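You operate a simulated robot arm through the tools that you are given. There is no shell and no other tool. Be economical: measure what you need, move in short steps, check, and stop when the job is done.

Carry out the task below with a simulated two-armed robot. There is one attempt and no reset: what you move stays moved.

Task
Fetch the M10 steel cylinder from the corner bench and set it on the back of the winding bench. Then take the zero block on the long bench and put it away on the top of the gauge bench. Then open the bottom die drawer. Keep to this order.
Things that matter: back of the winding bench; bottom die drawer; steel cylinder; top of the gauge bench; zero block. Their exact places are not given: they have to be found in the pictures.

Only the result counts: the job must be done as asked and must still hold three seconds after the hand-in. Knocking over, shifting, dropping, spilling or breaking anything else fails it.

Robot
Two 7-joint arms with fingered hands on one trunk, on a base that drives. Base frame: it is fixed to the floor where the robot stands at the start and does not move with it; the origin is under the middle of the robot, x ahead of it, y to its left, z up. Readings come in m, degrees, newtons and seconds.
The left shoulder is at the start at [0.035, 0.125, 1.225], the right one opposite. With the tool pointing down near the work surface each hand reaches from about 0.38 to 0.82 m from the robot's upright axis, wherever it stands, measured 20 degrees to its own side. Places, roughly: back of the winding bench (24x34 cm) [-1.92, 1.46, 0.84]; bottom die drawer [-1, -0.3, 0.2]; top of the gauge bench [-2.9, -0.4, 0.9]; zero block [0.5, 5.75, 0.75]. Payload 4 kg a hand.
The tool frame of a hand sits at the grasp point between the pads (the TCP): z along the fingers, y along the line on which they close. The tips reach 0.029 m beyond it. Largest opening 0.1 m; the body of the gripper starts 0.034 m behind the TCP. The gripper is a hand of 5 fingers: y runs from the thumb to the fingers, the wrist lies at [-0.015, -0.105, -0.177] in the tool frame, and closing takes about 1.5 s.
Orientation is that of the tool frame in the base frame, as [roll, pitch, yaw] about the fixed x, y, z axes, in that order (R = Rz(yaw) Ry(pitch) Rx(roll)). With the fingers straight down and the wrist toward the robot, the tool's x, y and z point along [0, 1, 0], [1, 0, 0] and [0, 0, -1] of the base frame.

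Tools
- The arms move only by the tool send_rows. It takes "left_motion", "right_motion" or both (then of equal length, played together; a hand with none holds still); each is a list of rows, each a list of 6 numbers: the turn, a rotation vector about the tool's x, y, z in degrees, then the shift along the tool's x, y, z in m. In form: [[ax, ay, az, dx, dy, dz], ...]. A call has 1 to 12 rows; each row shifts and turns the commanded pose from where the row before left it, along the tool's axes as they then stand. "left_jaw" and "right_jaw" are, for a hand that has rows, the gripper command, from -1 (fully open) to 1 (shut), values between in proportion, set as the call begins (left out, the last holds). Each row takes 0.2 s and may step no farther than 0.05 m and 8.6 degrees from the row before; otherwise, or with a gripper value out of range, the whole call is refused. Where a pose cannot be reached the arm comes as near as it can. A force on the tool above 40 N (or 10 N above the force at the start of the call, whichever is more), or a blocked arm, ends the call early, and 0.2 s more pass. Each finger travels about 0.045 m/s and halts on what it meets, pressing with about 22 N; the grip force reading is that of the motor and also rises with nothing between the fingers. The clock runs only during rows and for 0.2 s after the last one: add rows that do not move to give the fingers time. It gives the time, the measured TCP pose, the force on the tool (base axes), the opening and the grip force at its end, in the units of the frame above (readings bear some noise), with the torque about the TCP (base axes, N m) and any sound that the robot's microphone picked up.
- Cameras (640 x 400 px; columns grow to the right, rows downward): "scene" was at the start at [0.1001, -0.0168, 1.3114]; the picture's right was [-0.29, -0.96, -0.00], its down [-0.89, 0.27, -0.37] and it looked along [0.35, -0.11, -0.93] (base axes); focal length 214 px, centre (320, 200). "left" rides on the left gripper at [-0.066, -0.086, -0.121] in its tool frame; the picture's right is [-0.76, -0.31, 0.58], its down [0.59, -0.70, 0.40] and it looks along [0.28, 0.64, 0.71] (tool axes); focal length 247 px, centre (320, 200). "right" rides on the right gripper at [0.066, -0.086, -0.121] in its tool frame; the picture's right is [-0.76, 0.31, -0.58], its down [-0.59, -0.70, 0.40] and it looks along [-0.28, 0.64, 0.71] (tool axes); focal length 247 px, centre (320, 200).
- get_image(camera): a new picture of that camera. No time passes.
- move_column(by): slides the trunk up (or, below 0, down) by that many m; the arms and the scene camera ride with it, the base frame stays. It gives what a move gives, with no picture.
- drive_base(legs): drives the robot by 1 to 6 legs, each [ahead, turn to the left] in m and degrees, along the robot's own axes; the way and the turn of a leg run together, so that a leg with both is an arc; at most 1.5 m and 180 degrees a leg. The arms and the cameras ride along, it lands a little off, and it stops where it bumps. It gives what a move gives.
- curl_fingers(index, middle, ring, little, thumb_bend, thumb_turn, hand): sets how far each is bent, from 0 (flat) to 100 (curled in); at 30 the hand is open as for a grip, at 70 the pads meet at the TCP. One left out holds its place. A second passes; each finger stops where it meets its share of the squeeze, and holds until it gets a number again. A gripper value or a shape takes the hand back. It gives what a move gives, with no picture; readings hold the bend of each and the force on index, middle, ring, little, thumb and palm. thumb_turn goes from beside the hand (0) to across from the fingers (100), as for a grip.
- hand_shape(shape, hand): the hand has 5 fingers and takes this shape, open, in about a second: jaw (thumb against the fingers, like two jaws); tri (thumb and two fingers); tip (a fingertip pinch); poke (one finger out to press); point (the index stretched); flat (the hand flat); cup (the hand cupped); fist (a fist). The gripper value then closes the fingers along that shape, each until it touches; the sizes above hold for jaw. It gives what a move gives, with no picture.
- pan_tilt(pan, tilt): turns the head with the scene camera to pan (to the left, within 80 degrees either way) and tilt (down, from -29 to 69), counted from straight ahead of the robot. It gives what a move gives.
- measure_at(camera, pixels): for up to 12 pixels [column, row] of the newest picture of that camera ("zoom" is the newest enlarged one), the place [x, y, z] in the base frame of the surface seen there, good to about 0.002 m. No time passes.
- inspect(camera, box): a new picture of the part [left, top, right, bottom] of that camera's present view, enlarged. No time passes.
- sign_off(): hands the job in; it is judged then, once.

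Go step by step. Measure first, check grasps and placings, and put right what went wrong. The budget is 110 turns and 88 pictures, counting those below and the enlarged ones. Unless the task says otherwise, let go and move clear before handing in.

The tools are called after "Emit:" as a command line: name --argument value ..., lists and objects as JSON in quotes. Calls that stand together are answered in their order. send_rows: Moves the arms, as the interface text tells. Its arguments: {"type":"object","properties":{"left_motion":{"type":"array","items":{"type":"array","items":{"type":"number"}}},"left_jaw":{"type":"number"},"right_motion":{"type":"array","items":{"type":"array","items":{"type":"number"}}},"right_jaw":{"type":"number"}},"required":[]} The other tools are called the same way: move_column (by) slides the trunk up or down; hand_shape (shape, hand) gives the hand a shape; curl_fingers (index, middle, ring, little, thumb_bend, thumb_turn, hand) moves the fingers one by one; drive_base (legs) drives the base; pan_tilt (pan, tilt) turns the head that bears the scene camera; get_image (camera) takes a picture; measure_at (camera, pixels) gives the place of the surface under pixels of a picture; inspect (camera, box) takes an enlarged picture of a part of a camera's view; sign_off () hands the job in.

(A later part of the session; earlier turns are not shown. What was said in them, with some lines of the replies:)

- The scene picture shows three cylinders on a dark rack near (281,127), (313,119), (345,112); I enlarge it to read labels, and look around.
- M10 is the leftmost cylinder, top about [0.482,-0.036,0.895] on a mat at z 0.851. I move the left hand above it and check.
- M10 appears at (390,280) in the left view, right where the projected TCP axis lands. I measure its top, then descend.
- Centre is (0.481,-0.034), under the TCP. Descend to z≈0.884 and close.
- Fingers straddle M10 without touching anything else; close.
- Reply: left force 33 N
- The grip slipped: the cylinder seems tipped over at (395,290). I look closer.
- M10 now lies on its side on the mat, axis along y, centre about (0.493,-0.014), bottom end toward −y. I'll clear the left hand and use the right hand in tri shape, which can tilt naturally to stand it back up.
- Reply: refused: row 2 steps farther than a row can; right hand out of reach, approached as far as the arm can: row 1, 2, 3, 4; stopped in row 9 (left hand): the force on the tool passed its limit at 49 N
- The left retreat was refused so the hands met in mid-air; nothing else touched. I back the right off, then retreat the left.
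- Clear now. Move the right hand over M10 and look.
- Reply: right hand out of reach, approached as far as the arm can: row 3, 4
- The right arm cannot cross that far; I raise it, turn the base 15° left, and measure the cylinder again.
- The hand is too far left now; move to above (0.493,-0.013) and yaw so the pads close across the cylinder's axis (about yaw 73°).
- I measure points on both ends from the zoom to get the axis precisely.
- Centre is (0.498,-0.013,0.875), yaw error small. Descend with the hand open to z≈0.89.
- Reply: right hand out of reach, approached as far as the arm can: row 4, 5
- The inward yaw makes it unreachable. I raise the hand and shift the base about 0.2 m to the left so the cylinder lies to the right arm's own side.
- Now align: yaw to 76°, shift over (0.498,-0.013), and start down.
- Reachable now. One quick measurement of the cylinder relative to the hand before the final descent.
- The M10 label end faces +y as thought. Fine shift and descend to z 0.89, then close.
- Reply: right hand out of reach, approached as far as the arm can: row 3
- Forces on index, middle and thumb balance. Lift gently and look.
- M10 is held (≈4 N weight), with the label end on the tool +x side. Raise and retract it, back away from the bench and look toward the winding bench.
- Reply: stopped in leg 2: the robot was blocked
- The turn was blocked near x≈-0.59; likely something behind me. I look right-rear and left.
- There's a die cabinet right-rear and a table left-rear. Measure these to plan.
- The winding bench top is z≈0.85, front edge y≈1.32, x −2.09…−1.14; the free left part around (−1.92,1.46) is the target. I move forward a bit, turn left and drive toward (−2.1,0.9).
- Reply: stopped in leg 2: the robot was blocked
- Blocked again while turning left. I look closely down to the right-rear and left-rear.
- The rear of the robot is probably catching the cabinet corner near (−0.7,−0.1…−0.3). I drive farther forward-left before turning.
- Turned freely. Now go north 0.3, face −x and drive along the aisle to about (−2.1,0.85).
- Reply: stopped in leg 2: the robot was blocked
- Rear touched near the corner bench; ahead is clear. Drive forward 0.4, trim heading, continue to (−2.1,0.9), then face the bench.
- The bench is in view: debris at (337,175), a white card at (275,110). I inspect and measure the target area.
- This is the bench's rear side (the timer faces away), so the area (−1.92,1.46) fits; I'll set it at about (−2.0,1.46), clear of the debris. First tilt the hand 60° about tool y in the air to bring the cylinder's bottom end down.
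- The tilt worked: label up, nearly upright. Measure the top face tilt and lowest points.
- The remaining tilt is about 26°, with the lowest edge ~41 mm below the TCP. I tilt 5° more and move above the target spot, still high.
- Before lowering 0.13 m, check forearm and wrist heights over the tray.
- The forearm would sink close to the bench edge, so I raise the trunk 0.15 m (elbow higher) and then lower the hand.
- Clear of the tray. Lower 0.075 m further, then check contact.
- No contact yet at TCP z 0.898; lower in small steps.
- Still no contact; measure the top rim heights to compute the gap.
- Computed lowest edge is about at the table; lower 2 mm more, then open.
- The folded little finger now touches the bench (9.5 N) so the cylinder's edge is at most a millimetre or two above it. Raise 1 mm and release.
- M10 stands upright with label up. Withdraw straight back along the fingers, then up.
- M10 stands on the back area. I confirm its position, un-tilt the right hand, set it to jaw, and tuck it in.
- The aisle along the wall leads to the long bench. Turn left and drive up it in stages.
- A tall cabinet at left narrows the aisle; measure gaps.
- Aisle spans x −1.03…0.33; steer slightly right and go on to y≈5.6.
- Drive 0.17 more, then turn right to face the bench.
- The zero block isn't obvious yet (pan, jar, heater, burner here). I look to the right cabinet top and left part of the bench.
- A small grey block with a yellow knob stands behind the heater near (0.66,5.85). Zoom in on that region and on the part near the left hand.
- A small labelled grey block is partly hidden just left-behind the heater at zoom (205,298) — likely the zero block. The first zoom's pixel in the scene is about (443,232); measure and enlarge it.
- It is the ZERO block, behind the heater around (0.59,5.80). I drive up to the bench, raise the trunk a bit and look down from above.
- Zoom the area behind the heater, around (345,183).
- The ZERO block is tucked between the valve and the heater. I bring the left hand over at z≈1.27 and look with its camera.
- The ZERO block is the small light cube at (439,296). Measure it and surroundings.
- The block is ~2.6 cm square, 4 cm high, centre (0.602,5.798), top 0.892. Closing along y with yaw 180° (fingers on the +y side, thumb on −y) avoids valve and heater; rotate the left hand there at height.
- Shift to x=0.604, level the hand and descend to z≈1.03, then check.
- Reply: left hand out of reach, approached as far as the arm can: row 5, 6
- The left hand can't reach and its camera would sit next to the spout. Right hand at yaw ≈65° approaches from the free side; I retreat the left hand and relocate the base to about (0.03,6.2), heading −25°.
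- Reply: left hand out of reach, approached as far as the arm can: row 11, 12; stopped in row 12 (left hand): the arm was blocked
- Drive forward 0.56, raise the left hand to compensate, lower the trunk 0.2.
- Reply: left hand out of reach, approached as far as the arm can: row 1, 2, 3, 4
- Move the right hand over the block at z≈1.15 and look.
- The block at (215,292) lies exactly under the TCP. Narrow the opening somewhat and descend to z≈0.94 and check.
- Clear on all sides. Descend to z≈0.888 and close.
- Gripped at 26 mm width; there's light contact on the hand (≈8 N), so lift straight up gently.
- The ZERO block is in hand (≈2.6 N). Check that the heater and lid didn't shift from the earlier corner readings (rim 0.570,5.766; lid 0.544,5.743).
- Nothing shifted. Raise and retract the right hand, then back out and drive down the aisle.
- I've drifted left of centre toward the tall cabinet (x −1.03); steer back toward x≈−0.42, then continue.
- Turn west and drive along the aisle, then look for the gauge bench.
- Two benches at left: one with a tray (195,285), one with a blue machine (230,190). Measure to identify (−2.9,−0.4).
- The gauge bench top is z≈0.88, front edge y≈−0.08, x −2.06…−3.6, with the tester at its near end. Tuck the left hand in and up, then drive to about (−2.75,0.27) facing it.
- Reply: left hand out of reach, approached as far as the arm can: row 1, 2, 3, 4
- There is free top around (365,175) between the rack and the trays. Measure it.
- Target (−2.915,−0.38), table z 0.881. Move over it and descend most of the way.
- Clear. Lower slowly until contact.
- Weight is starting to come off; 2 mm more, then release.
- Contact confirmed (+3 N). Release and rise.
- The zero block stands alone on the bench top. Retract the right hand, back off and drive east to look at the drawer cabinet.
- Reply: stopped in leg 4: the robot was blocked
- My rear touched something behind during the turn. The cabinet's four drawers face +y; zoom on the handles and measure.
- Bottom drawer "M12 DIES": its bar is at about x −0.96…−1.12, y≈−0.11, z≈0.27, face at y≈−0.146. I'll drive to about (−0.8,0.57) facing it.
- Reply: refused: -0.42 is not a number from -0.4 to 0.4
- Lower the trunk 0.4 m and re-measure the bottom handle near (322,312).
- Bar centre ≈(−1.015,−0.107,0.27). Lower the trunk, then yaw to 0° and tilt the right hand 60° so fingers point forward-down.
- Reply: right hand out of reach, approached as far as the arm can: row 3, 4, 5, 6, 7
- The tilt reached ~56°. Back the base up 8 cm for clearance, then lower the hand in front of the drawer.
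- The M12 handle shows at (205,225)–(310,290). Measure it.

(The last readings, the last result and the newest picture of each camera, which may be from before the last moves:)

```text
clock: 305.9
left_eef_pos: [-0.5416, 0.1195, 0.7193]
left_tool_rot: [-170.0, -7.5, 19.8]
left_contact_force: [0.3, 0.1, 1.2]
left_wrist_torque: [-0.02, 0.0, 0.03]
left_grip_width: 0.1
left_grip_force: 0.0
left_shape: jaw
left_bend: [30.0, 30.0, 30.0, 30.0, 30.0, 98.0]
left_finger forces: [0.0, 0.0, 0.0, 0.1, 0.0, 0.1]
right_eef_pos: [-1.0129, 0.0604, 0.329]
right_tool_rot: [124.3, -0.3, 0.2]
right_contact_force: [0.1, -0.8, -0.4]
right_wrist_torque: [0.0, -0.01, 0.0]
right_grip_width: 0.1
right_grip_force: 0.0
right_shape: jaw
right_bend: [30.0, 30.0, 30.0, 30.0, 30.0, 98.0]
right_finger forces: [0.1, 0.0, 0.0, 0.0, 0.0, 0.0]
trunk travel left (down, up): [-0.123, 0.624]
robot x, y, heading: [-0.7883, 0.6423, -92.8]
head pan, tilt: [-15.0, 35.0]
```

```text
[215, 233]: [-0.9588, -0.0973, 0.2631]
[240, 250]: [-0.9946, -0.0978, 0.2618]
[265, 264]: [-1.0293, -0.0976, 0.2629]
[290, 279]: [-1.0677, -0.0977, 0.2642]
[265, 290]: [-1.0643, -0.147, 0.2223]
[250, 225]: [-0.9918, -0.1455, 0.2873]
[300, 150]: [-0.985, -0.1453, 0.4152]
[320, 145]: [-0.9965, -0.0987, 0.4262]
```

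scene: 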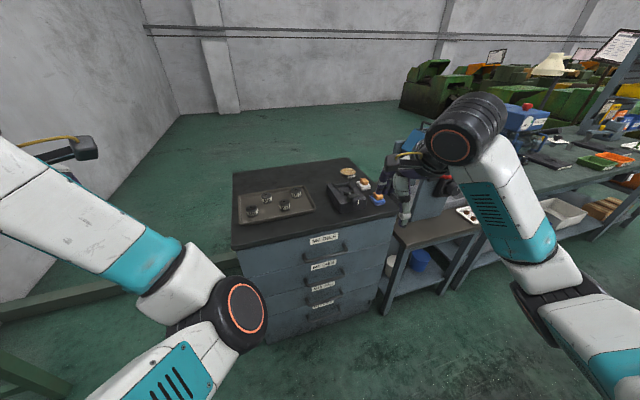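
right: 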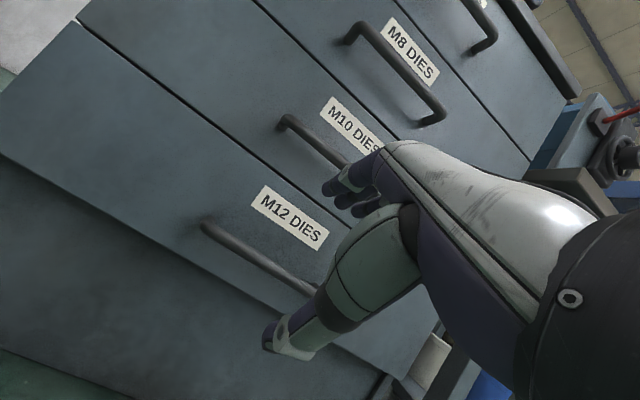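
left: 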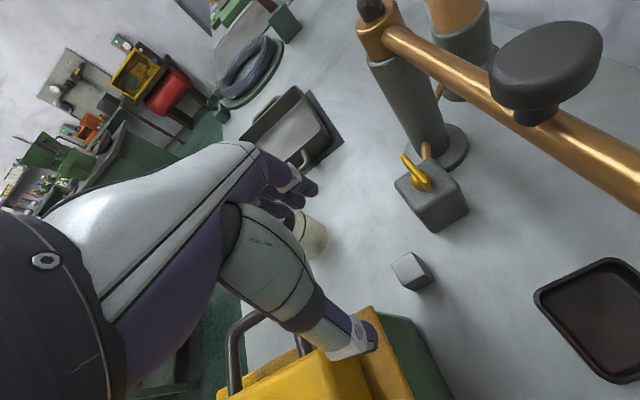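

Bar centre ≈(y −0.103, z 0.264). Align, then advance along the fingers so the bar comes between thumb and fingers.

Emit:
send_rows --right_motion '[[0, 0, 0, 0, 0.039, 0], [0, 0, 0, 0, 0, 0.045], [0, 0, 0, 0, 0, 0.045], [0, 0, 0, 0, 0, 0.045], [0, 0, 0, 0, 0, 0.02], [0, 0, 0, 0, 0, 0.014], [0, 0, 0, 0, 0, 0]]'

Emit:
get_image --camera "right"

```text
clock: 307.4
left_eef_pos: [-0.5424, 0.1211, 0.7194]
left_tool_rot: [-170.0, -7.6, 19.9]
left_contact_force: [-0.2, -0.1, 0.6]
left_wrist_torque: [0.01, 0.0, 0.02]
left_grip_width: 0.1001
left_grip_force: 0.1
left_shape: jaw
left_bend: [30.0, 30.0, 30.0, 30.0, 30.0, 98.0]
left_finger forces: [0.0, 0.1, 0.0, 0.0, 0.0, 0.1]
right_eef_pos: [-1.01, -0.0123, 0.3445]
right_tool_rot: [124.4, -0.4, 0.3]
right_contact_force: [0.4, 0.2, 0.0]
right_wrist_torque: [0.0, 0.02, -0.02]
right_grip_width: 0.0999
right_grip_force: 0.1
right_shape: jaw
right_bend: [30.0, 30.0, 30.0, 30.0, 30.0, 98.0]
right_finger forces: [0.1, 0.1, 0.1, 0.0, 0.0, 0.1]
right hand out of reach, approached as far as the arm can: row 3, 4, 5, 6
trunk travel left (down, up): [-0.123, 0.624]
robot x, y, heading: [-0.7917, 0.6438, -93.0]
head pan, tilt: [-15.0, 35.0]
```

```text
7 pictures are left
```

right: 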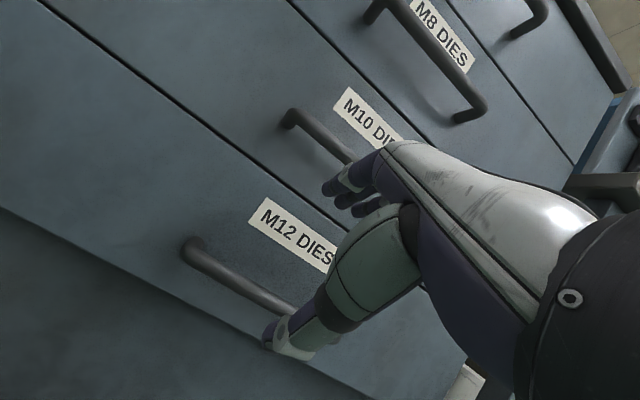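

Arm reach is limiting; drive 6 cm closer.

Emit:
drive_base --legs '[[0.06, 0]]'

```text
clock: 308.4
left_eef_pos: [-0.5469, 0.0606, 0.7197]
left_tool_rot: [-169.9, -7.6, 19.6]
left_contact_force: [-0.4, -0.4, 0.5]
left_wrist_torque: [0.04, -0.02, -0.02]
left_grip_width: 0.0999
left_grip_force: 0.1
left_shape: jaw
left_bend: [30.0, 30.0, 30.0, 30.0, 30.0, 98.0]
left_finger forces: [0.0, 0.0, 0.0, 0.0, 0.1, 0.1]
right_eef_pos: [-1.0137, -0.0703, 0.3437]
right_tool_rot: [124.4, -0.3, 0.2]
right_contact_force: [0.6, -0.2, 0.3]
right_wrist_torque: [-0.01, 0.0, 0.0]
right_grip_width: 0.1002
right_grip_force: 0.1
right_shape: jaw
right_bend: [30.0, 30.0, 30.0, 30.0, 30.0, 98.0]
right_finger forces: [0.1, 0.0, 0.0, 0.0, 0.1, 0.0]
trunk travel left (down, up): [-0.123, 0.624]
robot x, y, heading: [-0.7956, 0.5844, -93.1]
head pan, tilt: [-15.0, 35.0]
```

Emit:
send_rows --right_motion '[[0, 0, 0, 0, -0.024, 0], [0, 0, 0, 0, -0.024, 0], [0, 0, 0, 0, 0, 0.03], [0, 0, 0, 0, 0, 0]]'

```text
clock: 309.4
left_eef_pos: [-0.547, 0.0603, 0.7183]
left_tool_rot: [-169.8, -7.6, 19.7]
left_contact_force: [-0.8, -0.4, -0.2]
left_wrist_torque: [-0.01, -0.01, 0.02]
left_grip_width: 0.0998
left_grip_force: 0.1
left_shape: jaw
left_bend: [30.0, 30.0, 30.0, 30.0, 30.0, 98.0]
left_finger forces: [0.1, 0.0, 0.1, 0.1, 0.0, 0.1]
right_eef_pos: [-1.0123, -0.0461, 0.329]
right_tool_rot: [124.4, -0.3, 0.1]
right_contact_force: [0.9, 0.8, 0.2]
right_wrist_torque: [0.01, 0.03, 0.01]
right_grip_width: 0.1
right_grip_force: 0.1
right_shape: jaw
right_bend: [30.0, 30.0, 30.0, 30.0, 30.0, 98.0]
right_finger forces: [0.0, 0.0, 0.1, 0.0, 0.0, 0.0]
right hand out of reach, approached as far as the arm can: row 1, 2, 3
trunk travel left (down, up): [-0.123, 0.624]
robot x, y, heading: [-0.7918, 0.5829, -93.2]
head pan, tilt: [-15.0, 35.0]
```

Lowering the trunk helps reach: back 4 cm, lower the trunk 6.5 cm so the TCP is level with the bar, then drive forward so the bar enters the open hand.

Emit:
drive_base --legs '[[-0.04, 0]]'

Emit:
move_column --by -0.065

```text
clock: 310.3
left_eef_pos: [-0.5445, 0.1008, 0.719]
left_tool_rot: [-170.0, -7.6, 19.8]
left_contact_force: [-0.5, -0.5, -0.4]
left_wrist_torque: [0.04, -0.02, -0.03]
left_grip_width: 0.0999
left_grip_force: 0.1
left_shape: jaw
left_bend: [30.0, 30.0, 30.0, 30.0, 30.0, 98.0]
left_finger forces: [0.1, 0.0, 0.0, 0.0, 0.0, 0.1]
right_eef_pos: [-1.0102, -0.0063, 0.3299]
right_tool_rot: [124.4, -0.3, 0.2]
right_contact_force: [0.3, -0.2, 0.3]
right_wrist_torque: [0.0, -0.01, 0.0]
right_grip_width: 0.0999
right_grip_force: 0.0
right_shape: jaw
right_bend: [30.0, 30.0, 30.0, 30.0, 30.0, 98.0]
right_finger forces: [0.0, 0.1, 0.1, 0.0, 0.1, 0.0]
trunk travel left (down, up): [-0.123, 0.624]
robot x, y, heading: [-0.7902, 0.6223, -93.0]
head pan, tilt: [-15.0, 35.0]
```

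```text
clock: 311.3
left_eef_pos: [-0.5442, 0.0958, 0.6212]
left_tool_rot: [-166.0, -9.4, 19.2]
left_contact_force: [-0.2, -0.4, -0.3]
left_wrist_torque: [0.03, 0.04, 0.0]
left_grip_width: 0.1001
left_grip_force: 0.1
left_shape: jaw
left_bend: [30.0, 30.0, 30.0, 30.0, 30.0, 98.0]
left_finger forces: [0.0, 0.1, 0.0, 0.0, 0.1, 0.0]
right_eef_pos: [-1.0108, -0.0058, 0.265]
right_tool_rot: [124.2, -0.3, 0.1]
right_contact_force: [1.2, 0.2, 0.4]
right_wrist_torque: [0.01, 0.01, -0.02]
right_grip_width: 0.0998
right_grip_force: 0.1
right_shape: jaw
right_bend: [30.0, 30.0, 30.0, 30.0, 30.0, 98.0]
right_finger forces: [0.0, 0.0, 0.1, 0.0, 0.0, 0.1]
trunk travel left (down, up): [-0.058, 0.689]
robot x, y, heading: [-0.7915, 0.618, -93.0]
head pan, tilt: [-15.0, 35.0]
```

TCP is level with the bar (z 0.265). Drive forward 8.3 cm and look.

Emit:
drive_base --legs '[[0.083, 0]]'

Emit:
get_image --camera "right"

```text
clock: 312.4
left_eef_pos: [-0.5491, 0.0128, 0.6211]
left_tool_rot: [-165.8, -9.5, 19.0]
left_contact_force: [0.4, -0.3, 0.3]
left_wrist_torque: [0.01, -0.02, 0.01]
left_grip_width: 0.1001
left_grip_force: 0.1
left_shape: jaw
left_bend: [30.0, 30.0, 30.0, 30.0, 30.0, 98.0]
left_finger forces: [0.1, 0.0, 0.1, 0.1, 0.0, 0.0]
right_eef_pos: [-1.0166, -0.0888, 0.2646]
right_tool_rot: [124.5, -0.4, 0.0]
right_contact_force: [0.1, 7.2, 0.6]
right_wrist_torque: [-0.25, -0.03, -0.04]
right_grip_width: 0.0988
right_grip_force: 0.1
right_shape: jaw
right_bend: [30.0, 31.0, 30.0, 30.0, 30.0, 98.0]
right_finger forces: [0.0, 6.5, 0.0, 0.1, 0.0, 0.0]
trunk travel left (down, up): [-0.058, 0.689]
robot x, y, heading: [-0.7931, 0.5404, -93.5]
head pan, tilt: [-15.0, 35.0]
```

```text
6 pictures are left
```

right: 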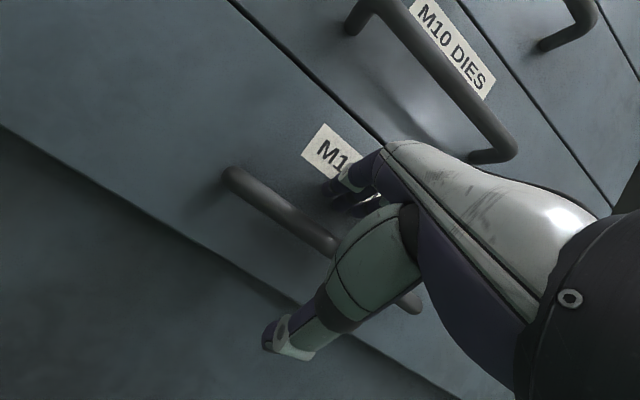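

The bar is between the thumb and fingers; the middle finger just touches the face. Close the hand.

Emit:
send_rows --right_motion '[[0, 0, 0, 0, 0, 0], [0, 0, 0, 0, 0, 0], [0, 0, 0, 0, 0, 0], [0, 0, 0, 0, 0, 0], [0, 0, 0, 0, 0, 0], [0, 0, 0, 0, 0, 0], [0, 0, 0, 0, 0, 0], [0, 0, 0, 0, 0, 0], [0, 0, 0, 0, 0, 0]]' --right_jaw 1

```text
clock: 314.4
left_eef_pos: [-0.5502, 0.0116, 0.6216]
left_tool_rot: [-165.8, -9.4, 19.1]
left_contact_force: [1.2, 0.2, 0.2]
left_wrist_torque: [0.02, 0.01, 0.01]
left_grip_width: 0.1001
left_grip_force: 0.1
left_shape: jaw
left_bend: [30.0, 30.0, 30.0, 30.0, 30.0, 98.0]
left_finger forces: [0.0, 0.0, 0.1, 0.0, 0.0, 0.1]
right_eef_pos: [-1.0156, -0.087, 0.2634]
right_tool_rot: [124.4, -0.3, -0.1]
right_contact_force: [-0.7, 1.5, -4.2]
right_wrist_torque: [0.06, -0.1, -0.02]
right_grip_width: 0.0117
right_grip_force: 22.3
right_shape: jaw
right_bend: [59.0, 39.0, 75.0, 55.0, 70.0, 100.0]
right_finger forces: [18.1, 0.0, 1.7, 0.0, 22.4, 0.0]
trunk travel left (down, up): [-0.058, 0.689]
robot x, y, heading: [-0.7975, 0.5414, -93.4]
head pan, tilt: [-15.0, 35.0]
```

The bar is gripped (12 mm). Pull by driving back 6 cm as a test.

Emit:
drive_base --legs '[[-0.06, 0]]'

Emit:
get_image --camera "right"

```text
clock: 315.4
left_eef_pos: [-0.5472, 0.074, 0.6204]
left_tool_rot: [-165.8, -9.5, 19.0]
left_contact_force: [-0.5, -0.6, 0.0]
left_wrist_torque: [0.01, 0.03, 0.02]
left_grip_width: 0.0999
left_grip_force: 0.1
left_shape: jaw
left_bend: [30.0, 30.0, 30.0, 30.0, 30.0, 98.0]
left_finger forces: [0.1, 0.0, 0.0, 0.0, 0.0, 0.1]
right_eef_pos: [-1.0143, -0.0257, 0.2635]
right_tool_rot: [124.5, -0.3, -0.1]
right_contact_force: [-9.5, 1.8, -4.4]
right_wrist_torque: [0.1, -0.13, -0.25]
right_grip_width: 0.0109
right_grip_force: 21.4
right_shape: jaw
right_bend: [60.0, 39.0, 75.0, 55.0, 70.0, 100.0]
right_finger forces: [18.8, 0.0, 1.0, 0.0, 22.5, 0.1]
trunk travel left (down, up): [-0.058, 0.689]
robot x, y, heading: [-0.7884, 0.6028, -93.4]
head pan, tilt: [-15.0, 35.0]
```

```text
5 pictures are left
```

right: 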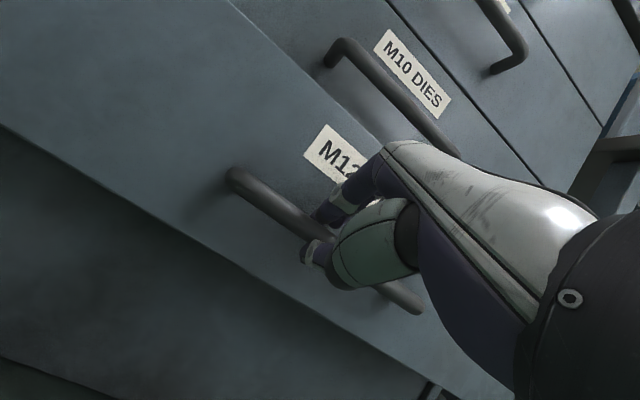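

The drawer moves with the hand. Continue pulling.

Emit:
drive_base --legs '[[-0.12, 0]]'

Emit:
drive_base --legs '[[-0.1, 0]]'

```text
clock: 316.6
left_eef_pos: [-0.539, 0.1923, 0.6202]
left_tool_rot: [-165.8, -9.5, 19.1]
left_contact_force: [-0.8, -0.2, -0.1]
left_wrist_torque: [0.02, 0.0, 0.0]
left_grip_width: 0.1
left_grip_force: 0.0
left_shape: jaw
left_bend: [30.0, 30.0, 30.0, 30.0, 30.0, 98.0]
left_finger forces: [0.1, 0.0, 0.0, 0.1, 0.1, 0.1]
right_eef_pos: [-1.0082, 0.0922, 0.2633]
right_tool_rot: [124.6, -0.3, -0.1]
right_contact_force: [-21.7, -1.1, -6.6]
right_wrist_torque: [0.18, -0.22, -0.48]
right_grip_width: 0.0105
right_grip_force: 21.9
right_shape: jaw
right_bend: [60.0, 39.0, 75.0, 55.0, 70.0, 100.0]
right_finger forces: [18.4, 0.0, 1.0, 0.1, 23.3, 0.0]
trunk travel left (down, up): [-0.058, 0.689]
robot x, y, heading: [-0.7837, 0.7217, -93.1]
head pan, tilt: [-15.0, 35.0]
```

```text
clock: 317.8
left_eef_pos: [-0.533, 0.2966, 0.6202]
left_tool_rot: [-165.7, -9.6, 19.1]
left_contact_force: [-0.1, 0.2, 0.6]
left_wrist_torque: [-0.02, 0.04, 0.0]
left_grip_width: 0.1
left_grip_force: 0.2
left_shape: jaw
left_bend: [30.0, 30.0, 30.0, 30.0, 30.0, 98.0]
left_finger forces: [0.1, 0.0, 0.0, 0.0, 0.0, 0.1]
right_eef_pos: [-1.0034, 0.1959, 0.2628]
right_tool_rot: [124.4, -0.2, -0.2]
right_contact_force: [-21.6, -0.4, -7.3]
right_wrist_torque: [0.16, -0.24, -0.5]
right_grip_width: 0.0105
right_grip_force: 21.9
right_shape: jaw
right_bend: [61.0, 39.0, 75.0, 55.0, 70.0, 100.0]
right_finger forces: [18.1, 0.0, 0.0, 0.0, 23.5, 0.1]
trunk travel left (down, up): [-0.058, 0.689]
robot x, y, heading: [-0.7808, 0.8217, -93.3]
head pan, tilt: [-15.0, 35.0]
```

Pulled ~0.28 m. Look from the head to judge how far it is open.

Emit:
pan_tilt --pan -15 --tilt 45

Emit:
get_image --camera "scene"

```text
clock: 318.5
left_eef_pos: [-0.5329, 0.2959, 0.6219]
left_tool_rot: [-165.8, -9.5, 19.1]
left_contact_force: [-0.2, 0.6, 0.0]
left_wrist_torque: [-0.03, -0.01, 0.02]
left_grip_width: 0.0999
left_grip_force: 0.1
left_shape: jaw
left_bend: [30.0, 30.0, 30.0, 30.0, 30.0, 98.0]
left_finger forces: [0.0, 0.0, 0.1, 0.0, 0.0, 0.0]
right_eef_pos: [-1.0048, 0.196, 0.263]
right_tool_rot: [124.7, -0.2, -0.4]
right_contact_force: [-12.7, -1.9, -5.3]
right_wrist_torque: [0.12, -0.21, -0.36]
right_grip_width: 0.0109
right_grip_force: 22.1
right_shape: jaw
right_bend: [61.0, 39.0, 75.0, 55.0, 70.0, 100.0]
right_finger forces: [19.8, 0.1, 0.1, 0.1, 22.2, 0.0]
trunk travel left (down, up): [-0.058, 0.689]
robot x, y, heading: [-0.7815, 0.8228, -93.2]
head pan, tilt: [-15.0, 45.0]
```

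```text
4 pictures are left
```

scene: 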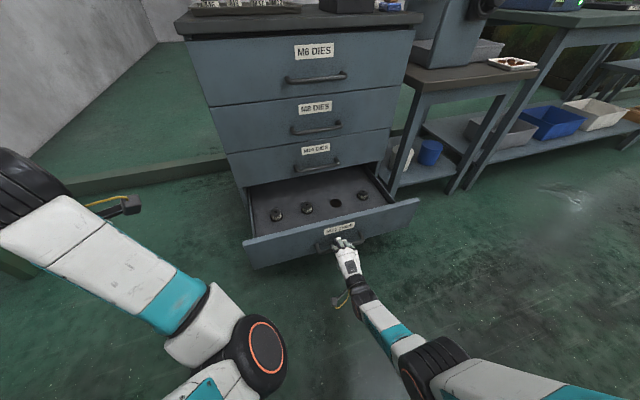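

The bottom drawer is well open with dies undisturbed. Pull a little more to find the end stop.

Emit:
drive_base --legs '[[-0.06, 0]]'

```text
clock: 319.5
left_eef_pos: [-0.5294, 0.3573, 0.6215]
left_tool_rot: [-165.7, -9.4, 19.2]
left_contact_force: [0.4, -0.6, -0.6]
left_wrist_torque: [0.0, 0.0, 0.0]
left_grip_width: 0.1002
left_grip_force: 0.1
left_shape: jaw
left_bend: [30.0, 30.0, 30.0, 30.0, 30.0, 98.0]
left_finger forces: [0.0, 0.0, 0.0, 0.0, 0.0, 0.0]
right_eef_pos: [-1.0015, 0.2576, 0.2627]
right_tool_rot: [124.7, -0.1, -0.4]
right_contact_force: [-23.0, 1.9, -4.7]
right_wrist_torque: [0.12, -0.28, -0.52]
right_grip_width: 0.0105
right_grip_force: 22.1
right_shape: jaw
right_bend: [61.0, 39.0, 75.0, 55.0, 70.0, 100.0]
right_finger forces: [19.1, 0.0, 0.0, 0.0, 23.2, 0.0]
trunk travel left (down, up): [-0.058, 0.689]
robot x, y, heading: [-0.7786, 0.8843, -93.0]
head pan, tilt: [-15.0, 45.0]
```

Opened ~0.34 m. Release the bar and back out the same way we came in.

Emit:
send_rows --right_motion '[[0, 0, 0, 0, 0, 0], [0, 0, 0, 0, 0, 0], [0, 0, 0, 0, 0, 0], [0, 0, 0, 0, 0, 0], [0, 0, 0, 0, 0, 0], [0, 0, 0, 0, 0, 0], [0, 0, 0, 0, 0, 0], [0, 0, 0, 0, 0, 0], [0, 0, 0, 0, 0, 0]]' --right_jaw -1

Emit:
drive_base --legs '[[-0.15, 0]]'

Emit:
get_image --camera "scene"

```text
clock: 321.5
left_eef_pos: [-0.5294, 0.3575, 0.6218]
left_tool_rot: [-165.8, -9.4, 19.2]
left_contact_force: [0.8, 0.2, 0.7]
left_wrist_torque: [0.03, -0.01, 0.02]
left_grip_width: 0.0999
left_grip_force: 0.0
left_shape: jaw
left_bend: [30.0, 30.0, 30.0, 30.0, 30.0, 98.0]
left_finger forces: [0.0, 0.0, 0.0, 0.0, 0.0, 0.1]
right_eef_pos: [-1.0021, 0.2571, 0.2638]
right_tool_rot: [124.7, -0.1, -0.3]
right_contact_force: [0.8, 0.4, -0.7]
right_wrist_torque: [-0.01, 0.02, 0.02]
right_grip_width: 0.0996
right_grip_force: 0.1
right_shape: jaw
right_bend: [30.0, 30.0, 30.0, 30.0, 30.0, 98.0]
right_finger forces: [0.0, 0.7, 0.1, 0.0, 0.0, 0.0]
trunk travel left (down, up): [-0.058, 0.689]
robot x, y, heading: [-0.7766, 0.8813, -93.1]
head pan, tilt: [-15.0, 45.0]
```

```text
clock: 322.8
left_eef_pos: [-0.522, 0.5041, 0.6206]
left_tool_rot: [-165.9, -9.4, 19.2]
left_contact_force: [0.8, -0.2, 0.4]
left_wrist_torque: [0.01, -0.01, 0.02]
left_grip_width: 0.1001
left_grip_force: 0.1
left_shape: jaw
left_bend: [30.0, 30.0, 30.0, 30.0, 30.0, 98.0]
left_finger forces: [0.0, 0.1, 0.1, 0.1, 0.0, 0.1]
right_eef_pos: [-0.9931, 0.4035, 0.2635]
right_tool_rot: [124.7, -0.1, -0.2]
right_contact_force: [0.3, -0.2, -0.2]
right_wrist_torque: [0.0, 0.0, 0.04]
right_grip_width: 0.0999
right_grip_force: 0.0
right_shape: jaw
right_bend: [30.0, 30.0, 30.0, 30.0, 30.0, 98.0]
right_finger forces: [0.1, 0.0, 0.1, 0.0, 0.0, 0.1]
trunk travel left (down, up): [-0.058, 0.689]
robot x, y, heading: [-0.7716, 1.0338, -93.1]
head pan, tilt: [-15.0, 45.0]
```

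```text
3 pictures are left
```

scene: 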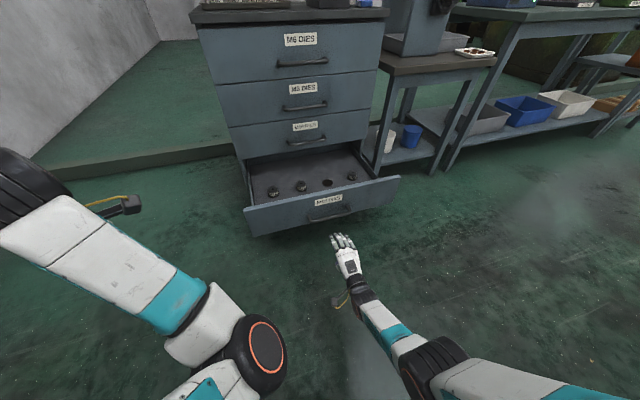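

The drawer is open and free of the hand. Check its travel and verify M10 on the winding bench with a look to the right-rear.

Emit:
measure_at --camera "scene" --pixels '[[328, 217], [300, 218], [315, 175], [305, 142]]'

Emit:
pan_tilt --pan -80 --tilt 10

Emit:
inspect --camera "scene" --box '[380, 100, 640, 300]'

```text
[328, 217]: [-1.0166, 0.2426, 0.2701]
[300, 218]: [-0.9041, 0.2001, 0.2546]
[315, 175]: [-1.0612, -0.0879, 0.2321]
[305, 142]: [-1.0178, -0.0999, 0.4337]
```

```text
clock: 324.2
left_eef_pos: [-0.5205, 0.5037, 0.6212]
left_tool_rot: [-166.0, -9.4, 19.3]
left_contact_force: [0.7, 0.2, 0.3]
left_wrist_torque: [0.04, 0.0, -0.01]
left_grip_width: 0.1
left_grip_force: 0.0
left_shape: jaw
left_bend: [30.0, 30.0, 30.0, 30.0, 30.0, 98.0]
left_finger forces: [0.0, 0.0, 0.0, 0.0, 0.0, 0.0]
right_eef_pos: [-0.9935, 0.4034, 0.2628]
right_tool_rot: [124.6, -0.1, -0.3]
right_contact_force: [0.6, 0.0, -0.3]
right_wrist_torque: [-0.01, 0.01, -0.01]
right_grip_width: 0.0997
right_grip_force: 0.1
right_shape: jaw
right_bend: [30.0, 30.0, 30.0, 30.0, 30.0, 98.0]
right_finger forces: [0.0, 0.1, 0.1, 0.0, 0.1, 0.1]
trunk travel left (down, up): [-0.058, 0.689]
robot x, y, heading: [-0.7708, 1.0303, -92.7]
head pan, tilt: [-80.0, 10.0]
```

```text
2.00 times, centred on (510, 200) of scene
```

zoom: 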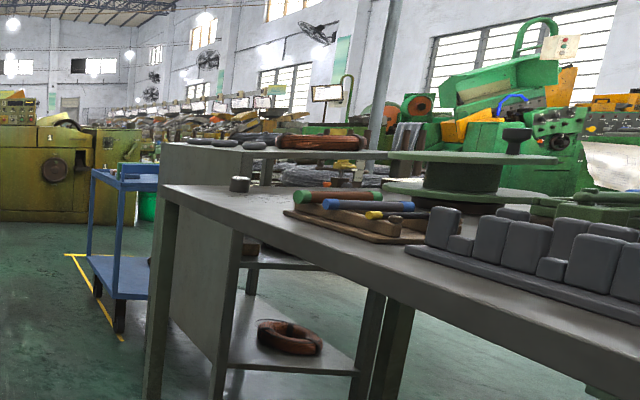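

M10 still stands on the winding bench at zoom (240,184). The zero block was left standing on the gauge bench, the bottom drawer is open about 0.34 m, and both hands are clear, so I hand the job in.

Emit:
sign_off

```text
The job is handed in.
```

The job is handed in, with all three parts done in the order you gave:

- **M10 cylinder:** it stands upright on the back of the winding bench. My first grip slipped and tipped it onto its side on the corner bench, so I picked it up again and set it upright.
- **Zero block:** it is on the top of the gauge bench. The hand met light contact, about 8 N, while gripping the block beside the heater. I measured the heater and its lid afterwards and they had not moved.
- **Bottom die drawer:** the M12 drawer is open about 0.34 m, and the hand is clear of it.

While driving, the base was stopped by contact four times: twice near the die cabinet, once near the corner bench and once probably by the winding bench. The later pictures showed nothing knocked over, but I did not re-measure everything nearby.
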